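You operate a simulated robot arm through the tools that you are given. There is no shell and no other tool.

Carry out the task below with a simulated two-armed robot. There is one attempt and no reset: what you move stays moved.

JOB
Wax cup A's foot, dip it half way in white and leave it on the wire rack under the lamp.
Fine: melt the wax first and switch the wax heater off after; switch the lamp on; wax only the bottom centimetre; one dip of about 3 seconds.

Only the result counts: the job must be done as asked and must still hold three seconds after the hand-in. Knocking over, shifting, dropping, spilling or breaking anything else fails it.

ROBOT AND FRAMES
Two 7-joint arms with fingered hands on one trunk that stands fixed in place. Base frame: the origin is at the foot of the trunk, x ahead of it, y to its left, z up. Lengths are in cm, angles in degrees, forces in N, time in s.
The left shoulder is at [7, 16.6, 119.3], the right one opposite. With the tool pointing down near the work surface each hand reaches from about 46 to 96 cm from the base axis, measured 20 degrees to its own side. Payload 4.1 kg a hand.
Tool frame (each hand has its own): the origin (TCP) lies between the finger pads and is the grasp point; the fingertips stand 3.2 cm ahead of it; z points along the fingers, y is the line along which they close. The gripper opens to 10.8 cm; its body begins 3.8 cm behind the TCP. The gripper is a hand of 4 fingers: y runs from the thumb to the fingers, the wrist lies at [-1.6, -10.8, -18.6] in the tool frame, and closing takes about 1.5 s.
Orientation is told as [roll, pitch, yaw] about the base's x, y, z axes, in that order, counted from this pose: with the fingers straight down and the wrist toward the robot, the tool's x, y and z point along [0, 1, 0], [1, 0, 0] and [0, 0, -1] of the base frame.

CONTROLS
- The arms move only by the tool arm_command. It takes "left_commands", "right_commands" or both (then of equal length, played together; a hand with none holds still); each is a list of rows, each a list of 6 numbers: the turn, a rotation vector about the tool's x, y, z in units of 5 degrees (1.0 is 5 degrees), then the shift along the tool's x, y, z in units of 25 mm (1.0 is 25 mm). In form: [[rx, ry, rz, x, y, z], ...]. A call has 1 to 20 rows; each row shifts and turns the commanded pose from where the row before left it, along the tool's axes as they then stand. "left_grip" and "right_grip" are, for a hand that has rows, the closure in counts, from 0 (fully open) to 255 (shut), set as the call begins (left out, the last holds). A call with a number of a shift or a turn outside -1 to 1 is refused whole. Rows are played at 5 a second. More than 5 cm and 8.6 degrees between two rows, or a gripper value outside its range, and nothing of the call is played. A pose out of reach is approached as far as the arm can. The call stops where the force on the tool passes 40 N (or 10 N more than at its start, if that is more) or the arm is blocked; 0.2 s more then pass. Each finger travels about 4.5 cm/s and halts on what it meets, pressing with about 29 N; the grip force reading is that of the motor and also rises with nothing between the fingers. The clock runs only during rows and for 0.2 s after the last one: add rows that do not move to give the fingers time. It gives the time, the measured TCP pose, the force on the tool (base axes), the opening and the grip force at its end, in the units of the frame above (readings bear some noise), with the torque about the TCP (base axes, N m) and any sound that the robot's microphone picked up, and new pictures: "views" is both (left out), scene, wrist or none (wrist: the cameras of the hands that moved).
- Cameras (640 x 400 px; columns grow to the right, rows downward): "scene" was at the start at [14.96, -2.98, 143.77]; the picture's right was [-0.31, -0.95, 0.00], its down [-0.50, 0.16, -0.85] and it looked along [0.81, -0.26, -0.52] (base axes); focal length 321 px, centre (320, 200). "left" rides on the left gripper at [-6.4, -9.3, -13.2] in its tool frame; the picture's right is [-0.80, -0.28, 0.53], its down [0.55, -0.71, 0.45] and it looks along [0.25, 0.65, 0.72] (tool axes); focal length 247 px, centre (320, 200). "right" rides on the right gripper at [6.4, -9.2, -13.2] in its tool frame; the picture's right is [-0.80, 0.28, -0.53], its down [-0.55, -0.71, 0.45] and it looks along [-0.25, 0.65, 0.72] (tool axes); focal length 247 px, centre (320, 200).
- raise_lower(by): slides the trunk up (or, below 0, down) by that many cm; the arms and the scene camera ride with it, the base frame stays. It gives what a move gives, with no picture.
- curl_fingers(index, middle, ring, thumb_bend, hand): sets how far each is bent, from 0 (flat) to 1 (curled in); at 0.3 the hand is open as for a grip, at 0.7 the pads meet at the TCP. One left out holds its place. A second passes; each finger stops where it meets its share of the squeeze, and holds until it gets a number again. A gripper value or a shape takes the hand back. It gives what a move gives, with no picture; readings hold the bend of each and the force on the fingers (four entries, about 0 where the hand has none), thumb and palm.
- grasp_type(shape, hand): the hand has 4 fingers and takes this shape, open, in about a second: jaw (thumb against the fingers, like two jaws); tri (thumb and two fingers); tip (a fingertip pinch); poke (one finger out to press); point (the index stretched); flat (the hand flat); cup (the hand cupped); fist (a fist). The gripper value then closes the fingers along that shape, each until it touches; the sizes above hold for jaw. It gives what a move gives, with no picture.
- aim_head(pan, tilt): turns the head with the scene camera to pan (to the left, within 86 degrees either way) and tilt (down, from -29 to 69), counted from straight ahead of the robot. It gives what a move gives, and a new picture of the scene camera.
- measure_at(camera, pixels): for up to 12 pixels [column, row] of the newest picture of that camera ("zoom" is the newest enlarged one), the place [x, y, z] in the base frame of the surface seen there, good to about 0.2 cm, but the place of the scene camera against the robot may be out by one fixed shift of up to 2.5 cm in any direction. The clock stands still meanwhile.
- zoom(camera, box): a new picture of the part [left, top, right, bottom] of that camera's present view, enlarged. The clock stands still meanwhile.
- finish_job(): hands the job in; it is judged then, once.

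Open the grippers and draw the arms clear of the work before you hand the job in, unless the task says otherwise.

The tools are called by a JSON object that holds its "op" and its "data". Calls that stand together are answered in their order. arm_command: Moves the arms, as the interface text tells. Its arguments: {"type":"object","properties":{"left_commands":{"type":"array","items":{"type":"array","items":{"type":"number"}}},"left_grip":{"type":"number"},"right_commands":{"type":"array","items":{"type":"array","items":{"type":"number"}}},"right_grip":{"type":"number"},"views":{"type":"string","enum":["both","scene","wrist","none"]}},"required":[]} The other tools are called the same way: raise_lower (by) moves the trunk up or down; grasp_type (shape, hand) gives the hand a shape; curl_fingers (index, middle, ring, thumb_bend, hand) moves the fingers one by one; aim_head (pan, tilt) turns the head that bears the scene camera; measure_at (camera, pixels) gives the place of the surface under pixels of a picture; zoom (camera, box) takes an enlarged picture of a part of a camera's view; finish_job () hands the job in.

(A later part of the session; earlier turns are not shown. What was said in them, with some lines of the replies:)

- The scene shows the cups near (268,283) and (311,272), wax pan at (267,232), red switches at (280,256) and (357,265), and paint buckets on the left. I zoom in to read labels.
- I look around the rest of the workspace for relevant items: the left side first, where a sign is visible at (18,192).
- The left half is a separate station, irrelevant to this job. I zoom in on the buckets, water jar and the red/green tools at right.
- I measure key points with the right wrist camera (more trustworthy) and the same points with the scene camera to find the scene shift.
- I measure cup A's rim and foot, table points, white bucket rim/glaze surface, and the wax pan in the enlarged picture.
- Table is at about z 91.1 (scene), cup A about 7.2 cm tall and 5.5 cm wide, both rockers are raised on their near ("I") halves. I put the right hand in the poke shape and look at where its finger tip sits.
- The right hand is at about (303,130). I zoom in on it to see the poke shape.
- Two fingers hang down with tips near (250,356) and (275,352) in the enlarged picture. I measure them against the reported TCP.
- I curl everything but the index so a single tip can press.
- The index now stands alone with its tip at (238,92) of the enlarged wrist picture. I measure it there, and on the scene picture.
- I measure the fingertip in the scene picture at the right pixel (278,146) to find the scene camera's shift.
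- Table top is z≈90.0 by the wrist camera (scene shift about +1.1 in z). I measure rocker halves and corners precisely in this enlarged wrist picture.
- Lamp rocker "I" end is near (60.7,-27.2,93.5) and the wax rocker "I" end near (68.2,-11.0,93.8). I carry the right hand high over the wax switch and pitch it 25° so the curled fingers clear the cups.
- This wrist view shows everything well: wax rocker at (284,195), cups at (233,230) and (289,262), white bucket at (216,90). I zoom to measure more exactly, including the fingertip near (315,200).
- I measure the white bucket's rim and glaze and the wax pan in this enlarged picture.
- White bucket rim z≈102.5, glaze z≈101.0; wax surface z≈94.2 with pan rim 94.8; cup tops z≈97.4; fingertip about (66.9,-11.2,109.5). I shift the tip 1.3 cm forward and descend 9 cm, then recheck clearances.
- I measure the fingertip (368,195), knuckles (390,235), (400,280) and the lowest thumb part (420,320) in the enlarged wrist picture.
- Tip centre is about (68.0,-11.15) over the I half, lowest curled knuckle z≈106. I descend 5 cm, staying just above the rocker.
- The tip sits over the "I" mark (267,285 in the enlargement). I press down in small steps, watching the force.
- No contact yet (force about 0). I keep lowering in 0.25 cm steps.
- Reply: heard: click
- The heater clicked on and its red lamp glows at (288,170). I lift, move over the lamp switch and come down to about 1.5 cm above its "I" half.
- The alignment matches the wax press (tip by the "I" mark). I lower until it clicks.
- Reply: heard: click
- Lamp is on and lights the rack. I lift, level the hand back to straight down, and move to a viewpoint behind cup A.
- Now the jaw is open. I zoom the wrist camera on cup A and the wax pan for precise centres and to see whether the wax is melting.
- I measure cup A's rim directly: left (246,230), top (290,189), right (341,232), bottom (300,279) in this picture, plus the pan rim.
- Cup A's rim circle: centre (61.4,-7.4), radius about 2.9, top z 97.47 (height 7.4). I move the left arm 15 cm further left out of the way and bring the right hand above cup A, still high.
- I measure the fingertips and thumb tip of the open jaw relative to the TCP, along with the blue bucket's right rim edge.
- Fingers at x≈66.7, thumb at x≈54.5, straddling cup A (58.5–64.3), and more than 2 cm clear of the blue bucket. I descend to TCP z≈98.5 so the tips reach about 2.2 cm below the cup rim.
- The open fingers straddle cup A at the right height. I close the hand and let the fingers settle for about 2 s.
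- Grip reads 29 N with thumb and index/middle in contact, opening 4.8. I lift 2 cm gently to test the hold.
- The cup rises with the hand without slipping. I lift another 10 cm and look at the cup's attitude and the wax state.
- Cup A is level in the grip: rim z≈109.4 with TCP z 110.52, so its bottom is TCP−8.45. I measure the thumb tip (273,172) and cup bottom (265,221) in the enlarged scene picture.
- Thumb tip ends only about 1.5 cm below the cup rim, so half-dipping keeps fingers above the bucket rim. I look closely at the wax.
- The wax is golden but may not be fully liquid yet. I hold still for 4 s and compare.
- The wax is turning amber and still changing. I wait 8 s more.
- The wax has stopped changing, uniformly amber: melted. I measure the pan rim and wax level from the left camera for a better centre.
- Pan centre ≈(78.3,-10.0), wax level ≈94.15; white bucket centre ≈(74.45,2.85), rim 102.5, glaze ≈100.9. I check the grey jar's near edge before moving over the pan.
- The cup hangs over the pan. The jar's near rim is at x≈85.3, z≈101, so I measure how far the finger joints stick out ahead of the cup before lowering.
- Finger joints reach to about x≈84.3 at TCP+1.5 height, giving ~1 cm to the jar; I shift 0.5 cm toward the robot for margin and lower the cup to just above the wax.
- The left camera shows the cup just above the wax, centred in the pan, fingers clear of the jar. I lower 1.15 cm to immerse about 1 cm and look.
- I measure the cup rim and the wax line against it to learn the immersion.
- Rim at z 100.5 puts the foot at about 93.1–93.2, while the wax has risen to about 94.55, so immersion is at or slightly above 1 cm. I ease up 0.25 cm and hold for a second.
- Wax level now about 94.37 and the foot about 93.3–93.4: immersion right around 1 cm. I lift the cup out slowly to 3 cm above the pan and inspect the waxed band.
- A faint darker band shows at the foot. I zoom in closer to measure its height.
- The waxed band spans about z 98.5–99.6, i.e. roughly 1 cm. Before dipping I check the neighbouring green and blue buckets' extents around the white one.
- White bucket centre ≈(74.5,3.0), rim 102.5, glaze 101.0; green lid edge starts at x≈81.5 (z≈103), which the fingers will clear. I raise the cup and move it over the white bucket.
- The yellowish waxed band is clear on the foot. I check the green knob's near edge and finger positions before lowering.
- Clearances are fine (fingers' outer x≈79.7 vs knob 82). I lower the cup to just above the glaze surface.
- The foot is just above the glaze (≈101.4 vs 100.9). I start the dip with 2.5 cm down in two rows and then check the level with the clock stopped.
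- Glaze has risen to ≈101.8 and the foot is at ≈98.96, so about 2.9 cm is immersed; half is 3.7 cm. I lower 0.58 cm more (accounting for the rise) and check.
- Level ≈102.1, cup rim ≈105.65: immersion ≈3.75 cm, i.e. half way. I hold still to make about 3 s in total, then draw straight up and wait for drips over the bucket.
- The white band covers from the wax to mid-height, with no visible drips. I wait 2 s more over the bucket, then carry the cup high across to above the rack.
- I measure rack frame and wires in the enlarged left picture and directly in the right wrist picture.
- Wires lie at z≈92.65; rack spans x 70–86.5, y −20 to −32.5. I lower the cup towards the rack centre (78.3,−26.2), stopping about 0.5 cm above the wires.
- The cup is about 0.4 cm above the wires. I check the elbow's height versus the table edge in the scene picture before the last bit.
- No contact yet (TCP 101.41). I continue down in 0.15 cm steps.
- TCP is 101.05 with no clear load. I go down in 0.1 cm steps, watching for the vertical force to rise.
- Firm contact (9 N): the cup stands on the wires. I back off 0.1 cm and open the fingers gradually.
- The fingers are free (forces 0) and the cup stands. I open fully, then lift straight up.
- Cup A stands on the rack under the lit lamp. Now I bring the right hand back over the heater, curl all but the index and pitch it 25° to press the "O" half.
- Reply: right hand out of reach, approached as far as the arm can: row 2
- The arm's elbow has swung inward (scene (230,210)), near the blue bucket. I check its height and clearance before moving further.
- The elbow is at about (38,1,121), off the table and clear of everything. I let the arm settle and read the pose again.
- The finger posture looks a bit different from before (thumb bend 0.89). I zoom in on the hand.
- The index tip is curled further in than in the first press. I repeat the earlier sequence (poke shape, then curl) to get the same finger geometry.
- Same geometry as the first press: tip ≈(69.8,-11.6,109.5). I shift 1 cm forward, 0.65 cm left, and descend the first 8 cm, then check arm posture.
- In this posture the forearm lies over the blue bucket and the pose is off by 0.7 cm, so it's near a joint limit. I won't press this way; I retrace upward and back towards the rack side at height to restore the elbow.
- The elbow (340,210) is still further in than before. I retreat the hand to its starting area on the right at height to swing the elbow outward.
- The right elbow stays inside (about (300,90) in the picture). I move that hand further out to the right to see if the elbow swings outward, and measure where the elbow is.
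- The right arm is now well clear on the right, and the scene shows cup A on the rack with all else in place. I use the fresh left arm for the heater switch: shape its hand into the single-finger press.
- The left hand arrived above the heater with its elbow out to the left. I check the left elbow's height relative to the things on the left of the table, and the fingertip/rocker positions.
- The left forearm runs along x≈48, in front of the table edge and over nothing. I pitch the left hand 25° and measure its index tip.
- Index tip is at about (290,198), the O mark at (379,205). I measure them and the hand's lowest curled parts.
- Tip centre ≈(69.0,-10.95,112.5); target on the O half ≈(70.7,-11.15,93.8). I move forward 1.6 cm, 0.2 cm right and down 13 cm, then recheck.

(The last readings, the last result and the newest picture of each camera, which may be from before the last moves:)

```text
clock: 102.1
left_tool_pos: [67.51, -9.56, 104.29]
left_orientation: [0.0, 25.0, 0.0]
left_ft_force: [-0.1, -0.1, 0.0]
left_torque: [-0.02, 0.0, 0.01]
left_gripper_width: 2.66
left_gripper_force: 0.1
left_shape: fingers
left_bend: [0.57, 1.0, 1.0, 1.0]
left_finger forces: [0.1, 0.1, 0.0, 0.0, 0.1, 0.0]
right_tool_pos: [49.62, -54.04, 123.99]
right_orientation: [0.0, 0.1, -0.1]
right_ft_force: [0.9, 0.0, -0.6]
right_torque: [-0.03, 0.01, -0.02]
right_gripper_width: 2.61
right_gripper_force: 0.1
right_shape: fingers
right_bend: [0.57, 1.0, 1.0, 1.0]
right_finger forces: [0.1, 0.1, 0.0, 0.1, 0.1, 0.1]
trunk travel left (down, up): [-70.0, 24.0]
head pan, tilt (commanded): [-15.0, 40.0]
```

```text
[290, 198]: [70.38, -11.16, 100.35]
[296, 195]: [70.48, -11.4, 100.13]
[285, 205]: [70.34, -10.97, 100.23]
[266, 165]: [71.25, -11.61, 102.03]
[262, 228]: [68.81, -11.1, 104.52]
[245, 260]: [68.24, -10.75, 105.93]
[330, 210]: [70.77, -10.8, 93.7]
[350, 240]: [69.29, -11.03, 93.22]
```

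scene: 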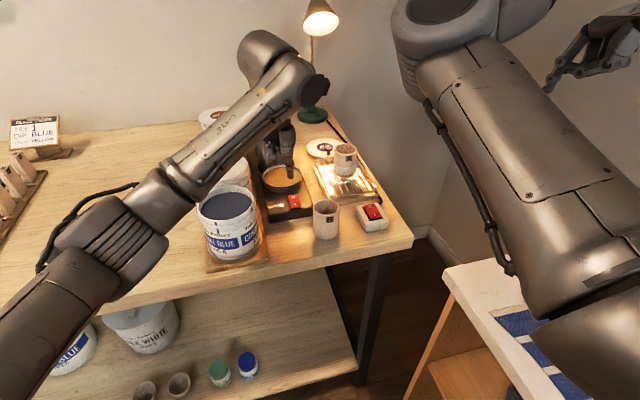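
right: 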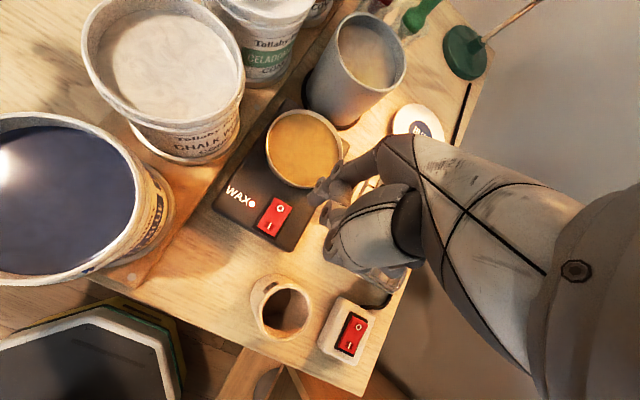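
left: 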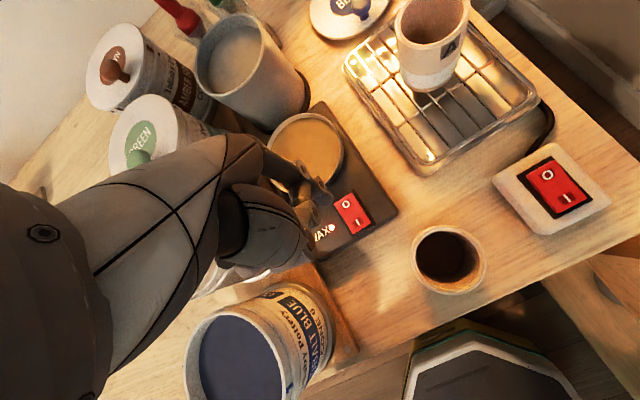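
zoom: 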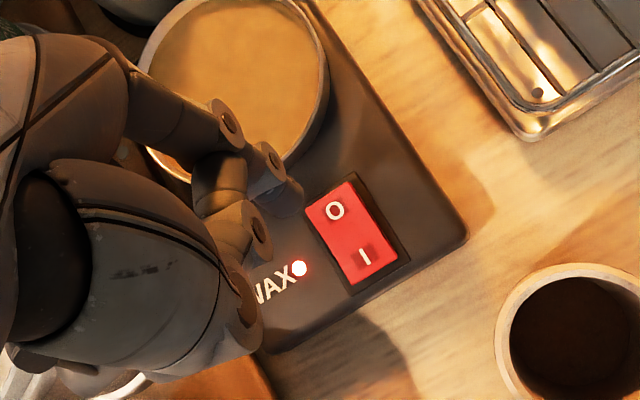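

The tip is right above the O half (70.5,-11.1). I check forearm clearance over the blue bucket before the last 5 cm.

{"op": "measure_at", "data": {"camera": "scene", "pixels": [[170, 190], [200, 165], [230, 140], [260, 110], [290, 85], [215, 175], [250, 145], [120, 250]]}}

{"op": "arm_command", "data": {"left_commands": [[0, 0, 0, 0, 0.22, 0.471], [0, 0, 0, 0, 0.22, 0.471], [0, 0, 0, 0, 0.2, 0.43], [0, 0, 0, 0, 0, 0]], "views": "wrist"}}

{"op": "zoom", "data": {"camera": "left", "box": [260, 140, 400, 240]}}

```text
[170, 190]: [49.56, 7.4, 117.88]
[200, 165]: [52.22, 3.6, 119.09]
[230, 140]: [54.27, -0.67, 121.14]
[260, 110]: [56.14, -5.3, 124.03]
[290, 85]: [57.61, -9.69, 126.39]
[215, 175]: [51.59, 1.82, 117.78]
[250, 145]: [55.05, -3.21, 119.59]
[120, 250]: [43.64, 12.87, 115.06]
```

```text
clock: 103.1
left_tool_pos: [67.62, -9.57, 100.5]
left_orientation: [0.0, 25.0, 0.0]
left_ft_force: [-0.3, 0.6, 0.8]
left_torque: [0.0, 0.01, -0.01]
left_gripper_width: 2.64
left_gripper_force: 0.0
left_shape: fingers
left_bend: [0.57, 1.0, 1.0, 1.0]
left_finger forces: [0.0, 0.0, 0.0, 0.0, 0.0, 0.0]
right_tool_pos: [49.49, -54.07, 123.95]
right_orientation: [0.0, 0.0, 0.0]
right_ft_force: [-0.6, -0.1, 0.2]
right_torque: [-0.01, 0.02, 0.0]
right_gripper_width: 2.6
right_gripper_force: 0.0
right_shape: fingers
right_bend: [0.57, 1.0, 1.0, 1.0]
right_finger forces: [0.0, 0.0, 0.0, 0.1, 0.0, 0.0]
trunk travel left (down, up): [-70.0, 24.0]
head pan, tilt (commanded): [-15.0, 40.0]
```

left: 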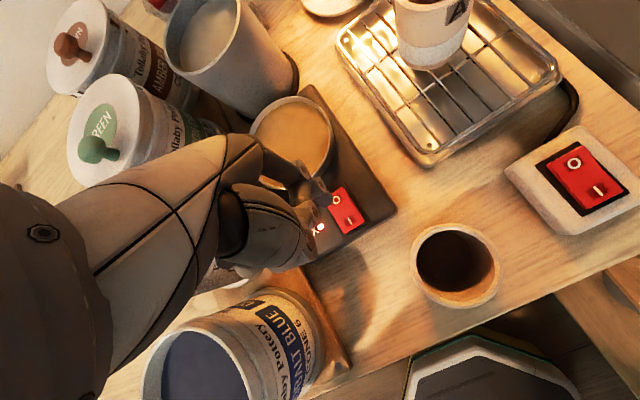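

```text
4.00 times, centred on (330, 190) of left
```

zoom: 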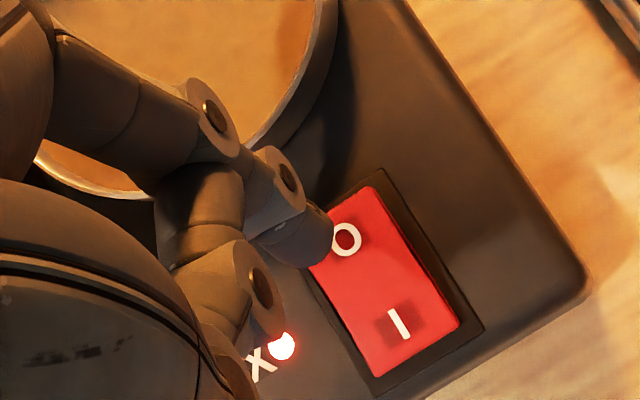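

The tip is about 1.3 cm above, lining up with "O". I lower until it clicks.

{"op": "arm_command", "data": {"left_commands": [[0, 0, 0, 0, 0.1, 0.22], [0, 0, 0, 0, 0.08, 0.17], [0, 0, 0, 0, 0.035, 0.075], [0, 0, 0, 0, 0, 0]], "views": "wrist"}}

{"op": "zoom", "data": {"camera": "left", "box": [260, 140, 400, 240]}}

```text
clock: 104.1
left_tool_pos: [67.58, -9.48, 99.13]
left_orientation: [0.1, 25.2, 0.0]
left_ft_force: [0.7, -0.5, 0.8]
left_torque: [0.0, -0.02, 0.01]
left_gripper_width: 2.65
left_gripper_force: 0.1
left_shape: fingers
left_bend: [0.57, 1.0, 1.0, 1.0]
left_finger forces: [0.1, 0.0, 0.0, 0.0, 0.0, 0.1]
right_tool_pos: [49.57, -53.95, 123.88]
right_orientation: [-0.1, 0.1, 0.0]
right_ft_force: [-0.7, -0.2, 0.5]
right_torque: [0.01, -0.01, 0.0]
right_gripper_width: 2.61
right_gripper_force: 0.0
right_shape: fingers
right_bend: [0.57, 1.0, 1.0, 1.0]
right_finger forces: [0.0, 0.1, 0.0, 0.0, 0.0, 0.1]
trunk travel left (down, up): [-70.0, 24.0]
head pan, tilt (commanded): [-15.0, 40.0]
```

left: 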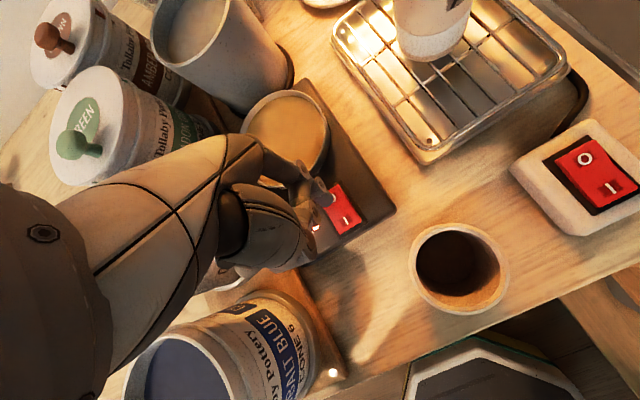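

```text
4.00 times, centred on (330, 190) of left
```

zoom: 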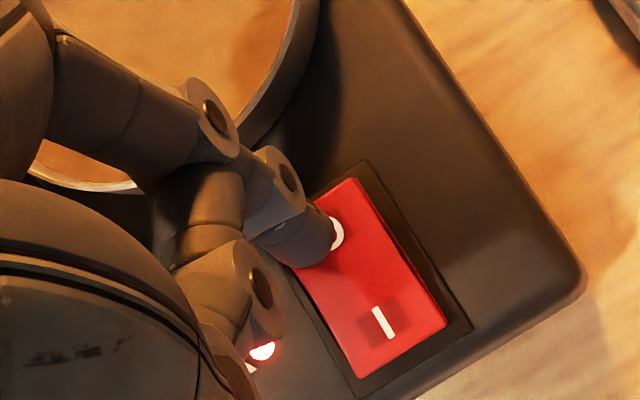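

No click yet and the LED still glows; the tip is over the O. I continue down in 0.2 cm steps.

{"op": "arm_command", "data": {"left_commands": [[0, 0, 0, 0, 0.034, 0.073], [0, 0, 0, 0, 0.034, 0.073], [0, 0, 0, 0, 0, 0]], "views": "wrist"}}

{"op": "zoom", "data": {"camera": "left", "box": [260, 140, 400, 240]}}

```text
clock: 104.9
left_tool_pos: [67.59, -9.39, 98.79]
left_orientation: [0.0, 25.2, 0.1]
left_ft_force: [0.2, 0.2, 0.6]
left_torque: [0.02, 0.0, 0.0]
left_gripper_width: 2.64
left_gripper_force: 0.0
left_shape: fingers
left_bend: [0.57, 1.0, 1.0, 1.0]
left_finger forces: [0.0, 0.0, 0.0, 0.0, 0.0, 0.0]
right_tool_pos: [49.54, -54.02, 123.93]
right_orientation: [0.0, -0.1, 0.1]
right_ft_force: [-0.3, 0.3, 0.3]
right_torque: [0.0, -0.02, -0.04]
right_gripper_width: 2.62
right_gripper_force: 0.0
right_shape: fingers
right_bend: [0.57, 1.0, 1.0, 1.0]
right_finger forces: [0.0, 0.0, 0.1, 0.1, 0.1, 0.0]
trunk travel left (down, up): [-70.0, 24.0]
head pan, tilt (commanded): [-15.0, 40.0]
heard: click
```

left: 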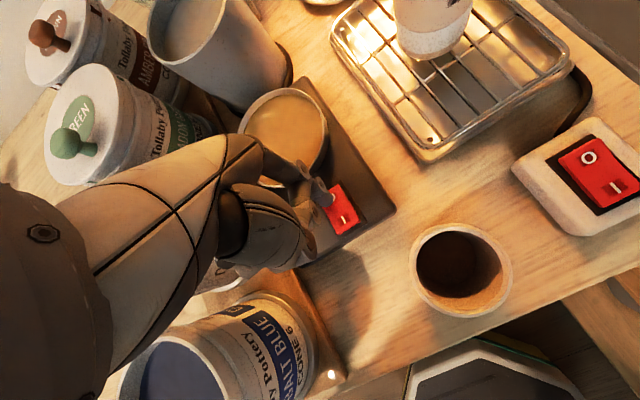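

```text
4.00 times, centred on (330, 190) of left
```

zoom: 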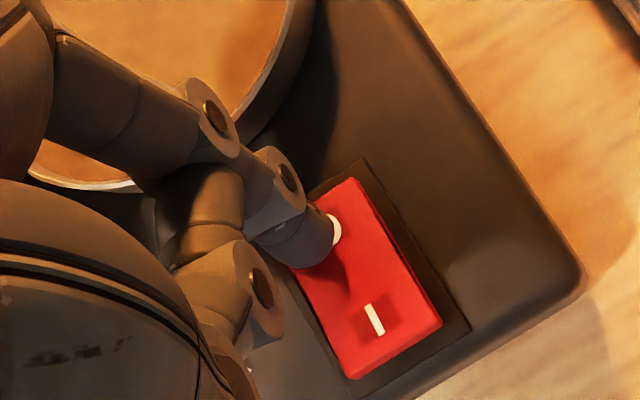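

It clicked and the LED is out: heater off. I lift the left hand straight up, level it, and draw it back to the left.

{"op": "arm_command", "data": {"left_commands": [[0, 0, 0, 0, -0.2, -0.45], [0, 0, 0, 0, -0.423, -0.906], [0, 0, 0, 0, -0.423, -0.906], [0, 0, 0, 0, -0.423, -0.906], [0, 0, 0, 0, -0.423, -0.906], [0, 0, 0, 0, -0.423, -0.906], [0, 0, 0, 0, -0.423, -0.906], [0, 0, 0, 0, -0.423, -0.906], [-1, 0, 0, 0, 0, 0], [-1, 0, 0, 0, 0, 0], [-1, 0, 0, 0, 0, 0], [-1, 0, 0, 0, 0, 0], [-1, 0, 0, 0, 0, 0], [0, 0, 0, 0, 0, 0]], "views": "scene"}}

{"op": "arm_command", "data": {"left_commands": [[0, 0, 0, 1, -0.15, -0.1], [0, 0, 0, 1, -0.15, -0.1], [0, 0, 0, 1, -0.15, -0.1], [0, 0, 0, 1, -0.15, -0.1], [0, 0, 0, 1, -0.15, -0.1], [0, 0, 0, 1, -0.15, -0.1], [0, 0, 0, 1, -0.15, -0.1], [0, 0, 0, 1, -0.15, -0.1], [0, 0, 0, 1, -0.15, -0.1], [0, 0, 0, 1, -0.15, -0.1], [0, 0, 0, 1, -0.15, -0.1], [0, 0, 0, 1, -0.15, -0.1], [0, 0, 0, 1, -0.15, -0.1], [0, 0, 0, 1, -0.15, -0.1], [0, 0, 0, 1, -0.15, -0.1], [0, 0, 0, 0, 0, 0]], "views": "both"}}

```text
clock: 107.9
left_tool_pos: [67.62, -9.5, 117.5]
left_orientation: [-0.1, 0.0, 0.1]
left_ft_force: [-0.2, -0.1, 0.4]
left_torque: [0.0, 0.02, -0.01]
left_gripper_width: 2.62
left_gripper_force: 0.1
left_shape: fingers
left_bend: [0.57, 1.0, 1.0, 1.0]
left_finger forces: [0.0, 0.0, 0.1, 0.0, 0.1, 0.0]
right_tool_pos: [49.61, -54.11, 123.96]
right_orientation: [0.0, -0.1, 0.0]
right_ft_force: [-0.8, -0.6, -0.1]
right_torque: [0.0, -0.04, -0.02]
right_gripper_width: 2.61
right_gripper_force: 0.0
right_shape: fingers
right_bend: [0.57, 1.0, 1.0, 1.0]
right_finger forces: [0.1, 0.0, 0.0, 0.1, 0.0, 0.1]
trunk travel left (down, up): [-70.0, 24.0]
head pan, tilt (commanded): [-15.0, 40.0]
```

scene: 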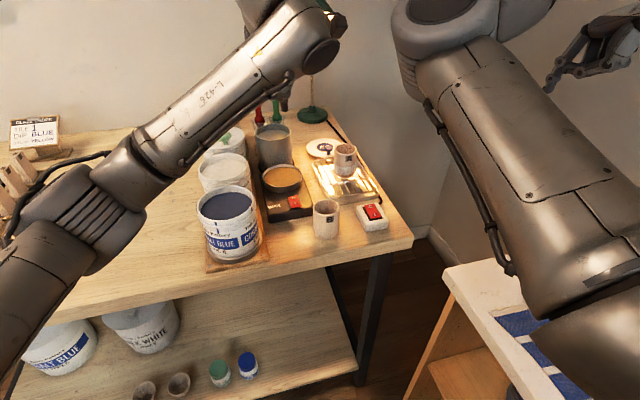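

```text
clock: 111.3
left_tool_pos: [61.9, 28.01, 121.2]
left_orientation: [0.0, 0.2, 0.1]
left_ft_force: [-0.3, -0.7, 0.4]
left_torque: [0.05, -0.02, 0.0]
left_gripper_width: 2.61
left_gripper_force: 0.1
left_shape: fingers
left_bend: [0.57, 1.0, 1.0, 1.0]
left_finger forces: [0.0, 0.0, 0.1, 0.0, 0.0, 0.1]
right_tool_pos: [49.56, -54.07, 123.84]
right_orientation: [0.1, 0.1, 0.0]
right_ft_force: [-1.2, -0.5, 0.0]
right_torque: [-0.02, 0.01, -0.02]
right_gripper_width: 2.62
right_gripper_force: 0.1
right_shape: fingers
right_bend: [0.57, 1.0, 1.0, 1.0]
right_finger forces: [0.0, 0.1, 0.0, 0.0, 0.0, 0.1]
trunk travel left (down, up): [-70.0, 24.0]
head pan, tilt (commanded): [-15.0, 40.0]
```

scene: 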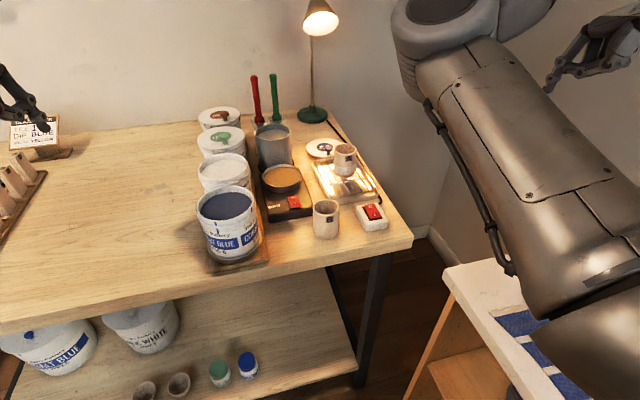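
left: 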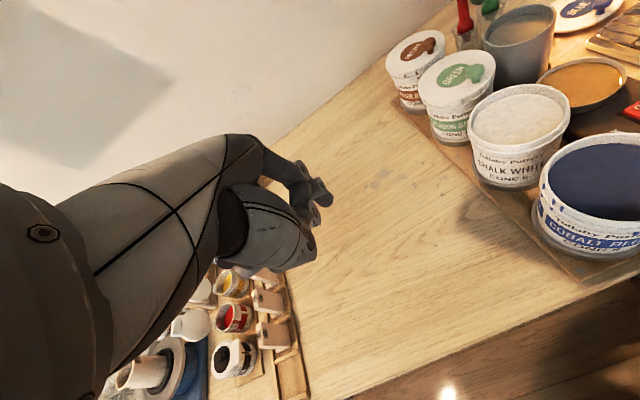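

Both arms are clear. I open both hands and take a close look at the final state of cup A, the rack, both switches and the wax.

{"op": "grasp_type", "data": {"shape": "jaw", "hand": "left"}}

{"op": "grasp_type", "data": {"shape": "jaw", "hand": "right"}}

{"op": "zoom", "data": {"camera": "scene", "box": [230, 110, 410, 250]}}

{"op": "zoom", "data": {"camera": "scene", "box": [300, 120, 400, 210]}}

{"op": "zoom", "data": {"camera": "scene", "box": [170, 90, 330, 280]}}

```text
clock: 112.2
left_tool_pos: [61.89, 28.07, 121.35]
left_orientation: [0.0, 0.1, 0.1]
left_ft_force: [0.1, -0.4, -0.2]
left_torque: [0.0, -0.03, -0.02]
left_gripper_width: 10.74
left_gripper_force: 0.1
left_shape: jaw
left_bend: [0.3, 0.3, 0.3, 0.3]
left_finger forces: [0.1, 0.1, 0.0, 0.0, 0.0, 0.0]
right_tool_pos: [49.54, -54.05, 124.01]
right_orientation: [0.1, 0.0, 0.0]
right_ft_force: [-0.3, 0.8, -0.2]
right_torque: [0.01, 0.01, -0.03]
right_gripper_width: 2.6
right_gripper_force: 0.0
right_shape: fingers
right_bend: [0.57, 1.0, 1.0, 1.0]
right_finger forces: [0.0, 0.0, 0.1, 0.0, 0.0, 0.1]
trunk travel left (down, up): [-70.0, 24.0]
head pan, tilt (commanded): [-15.0, 40.0]
```

```text
clock: 113.1
left_tool_pos: [61.89, 27.97, 121.33]
left_orientation: [-0.1, 0.0, 0.0]
left_ft_force: [1.1, 0.1, 0.4]
left_torque: [0.0, 0.02, -0.01]
left_gripper_width: 10.76
left_gripper_force: 0.1
left_shape: jaw
left_bend: [0.3, 0.3, 0.3, 0.3]
left_finger forces: [0.1, 0.0, 0.0, 0.1, 0.0, 0.0]
right_tool_pos: [49.45, -54.09, 123.89]
right_orientation: [0.0, 0.0, 0.0]
right_ft_force: [0.1, 0.1, -0.3]
right_torque: [0.02, -0.01, -0.01]
right_gripper_width: 10.8
right_gripper_force: 0.1
right_shape: jaw
right_bend: [0.3, 0.3, 0.3, 0.3]
right_finger forces: [0.0, 0.0, 0.0, 0.0, 0.1, 0.1]
trunk travel left (down, up): [-70.0, 24.0]
head pan, tilt (commanded): [-15.0, 40.0]
```

```text
2.86 times, centred on (320, 180) of scene
```

zoom: 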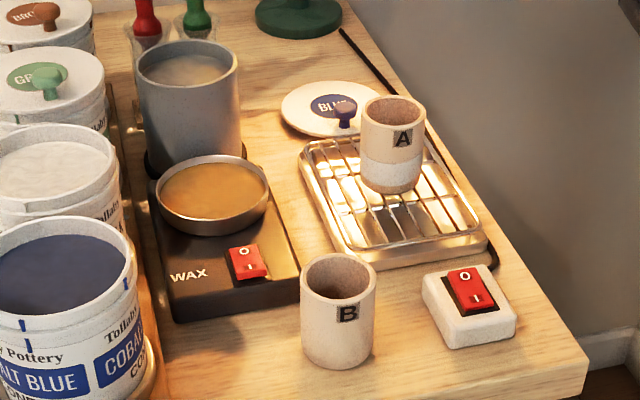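

```text
4.44 times, centred on (350, 165) of scene
```

zoom: 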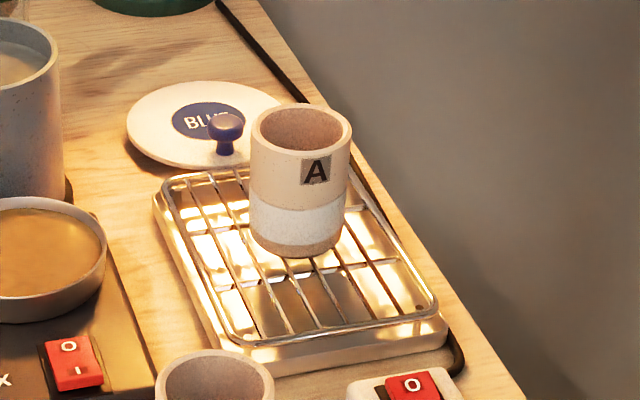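

```text
2.11 times, centred on (250, 185) of scene
```

zoom: 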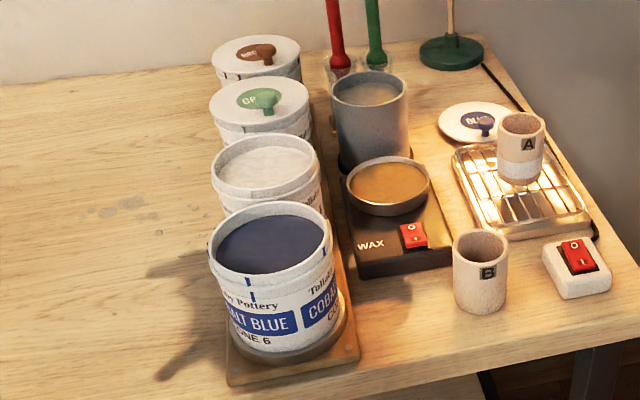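

Cup A stands upright on the rack under the lit lamp with a clean waxed foot and white to mid-height. The heater LED is out, the lamp is on, nothing else has moved, and both hands are open and clear, so I hand the job in.

{"op": "finish_job", "data": {}}

```text
The job is handed in.
```

Cup A is waxed, dipped and standing upright on the wire rack under the lit lamp. I have handed the job in, but I haven't seen the verdict.

- **Wax:** I heated it until it was fully liquid before waxing. The waxed band came out slightly high, at roughly 1.2 cm instead of 1 cm, because the wax rose around the cup.
- **White dip:** One dip of about 3 seconds. About 3.75 cm of the 7.4 cm cup went under, so very close to half way. I held the cup over the bucket afterwards and saw no drips.
- **Switches:** The lamp is on. The heater went off only after cup A was on the rack, and its indicator light is out.
- **Everything else:** The final pictures show cup B, the buckets, the jar and the tools where they were. Both hands are open and clear of the work.

The right arm ended up in an awkward pose near the blue bucket, so I used the left arm to switch the heater off.
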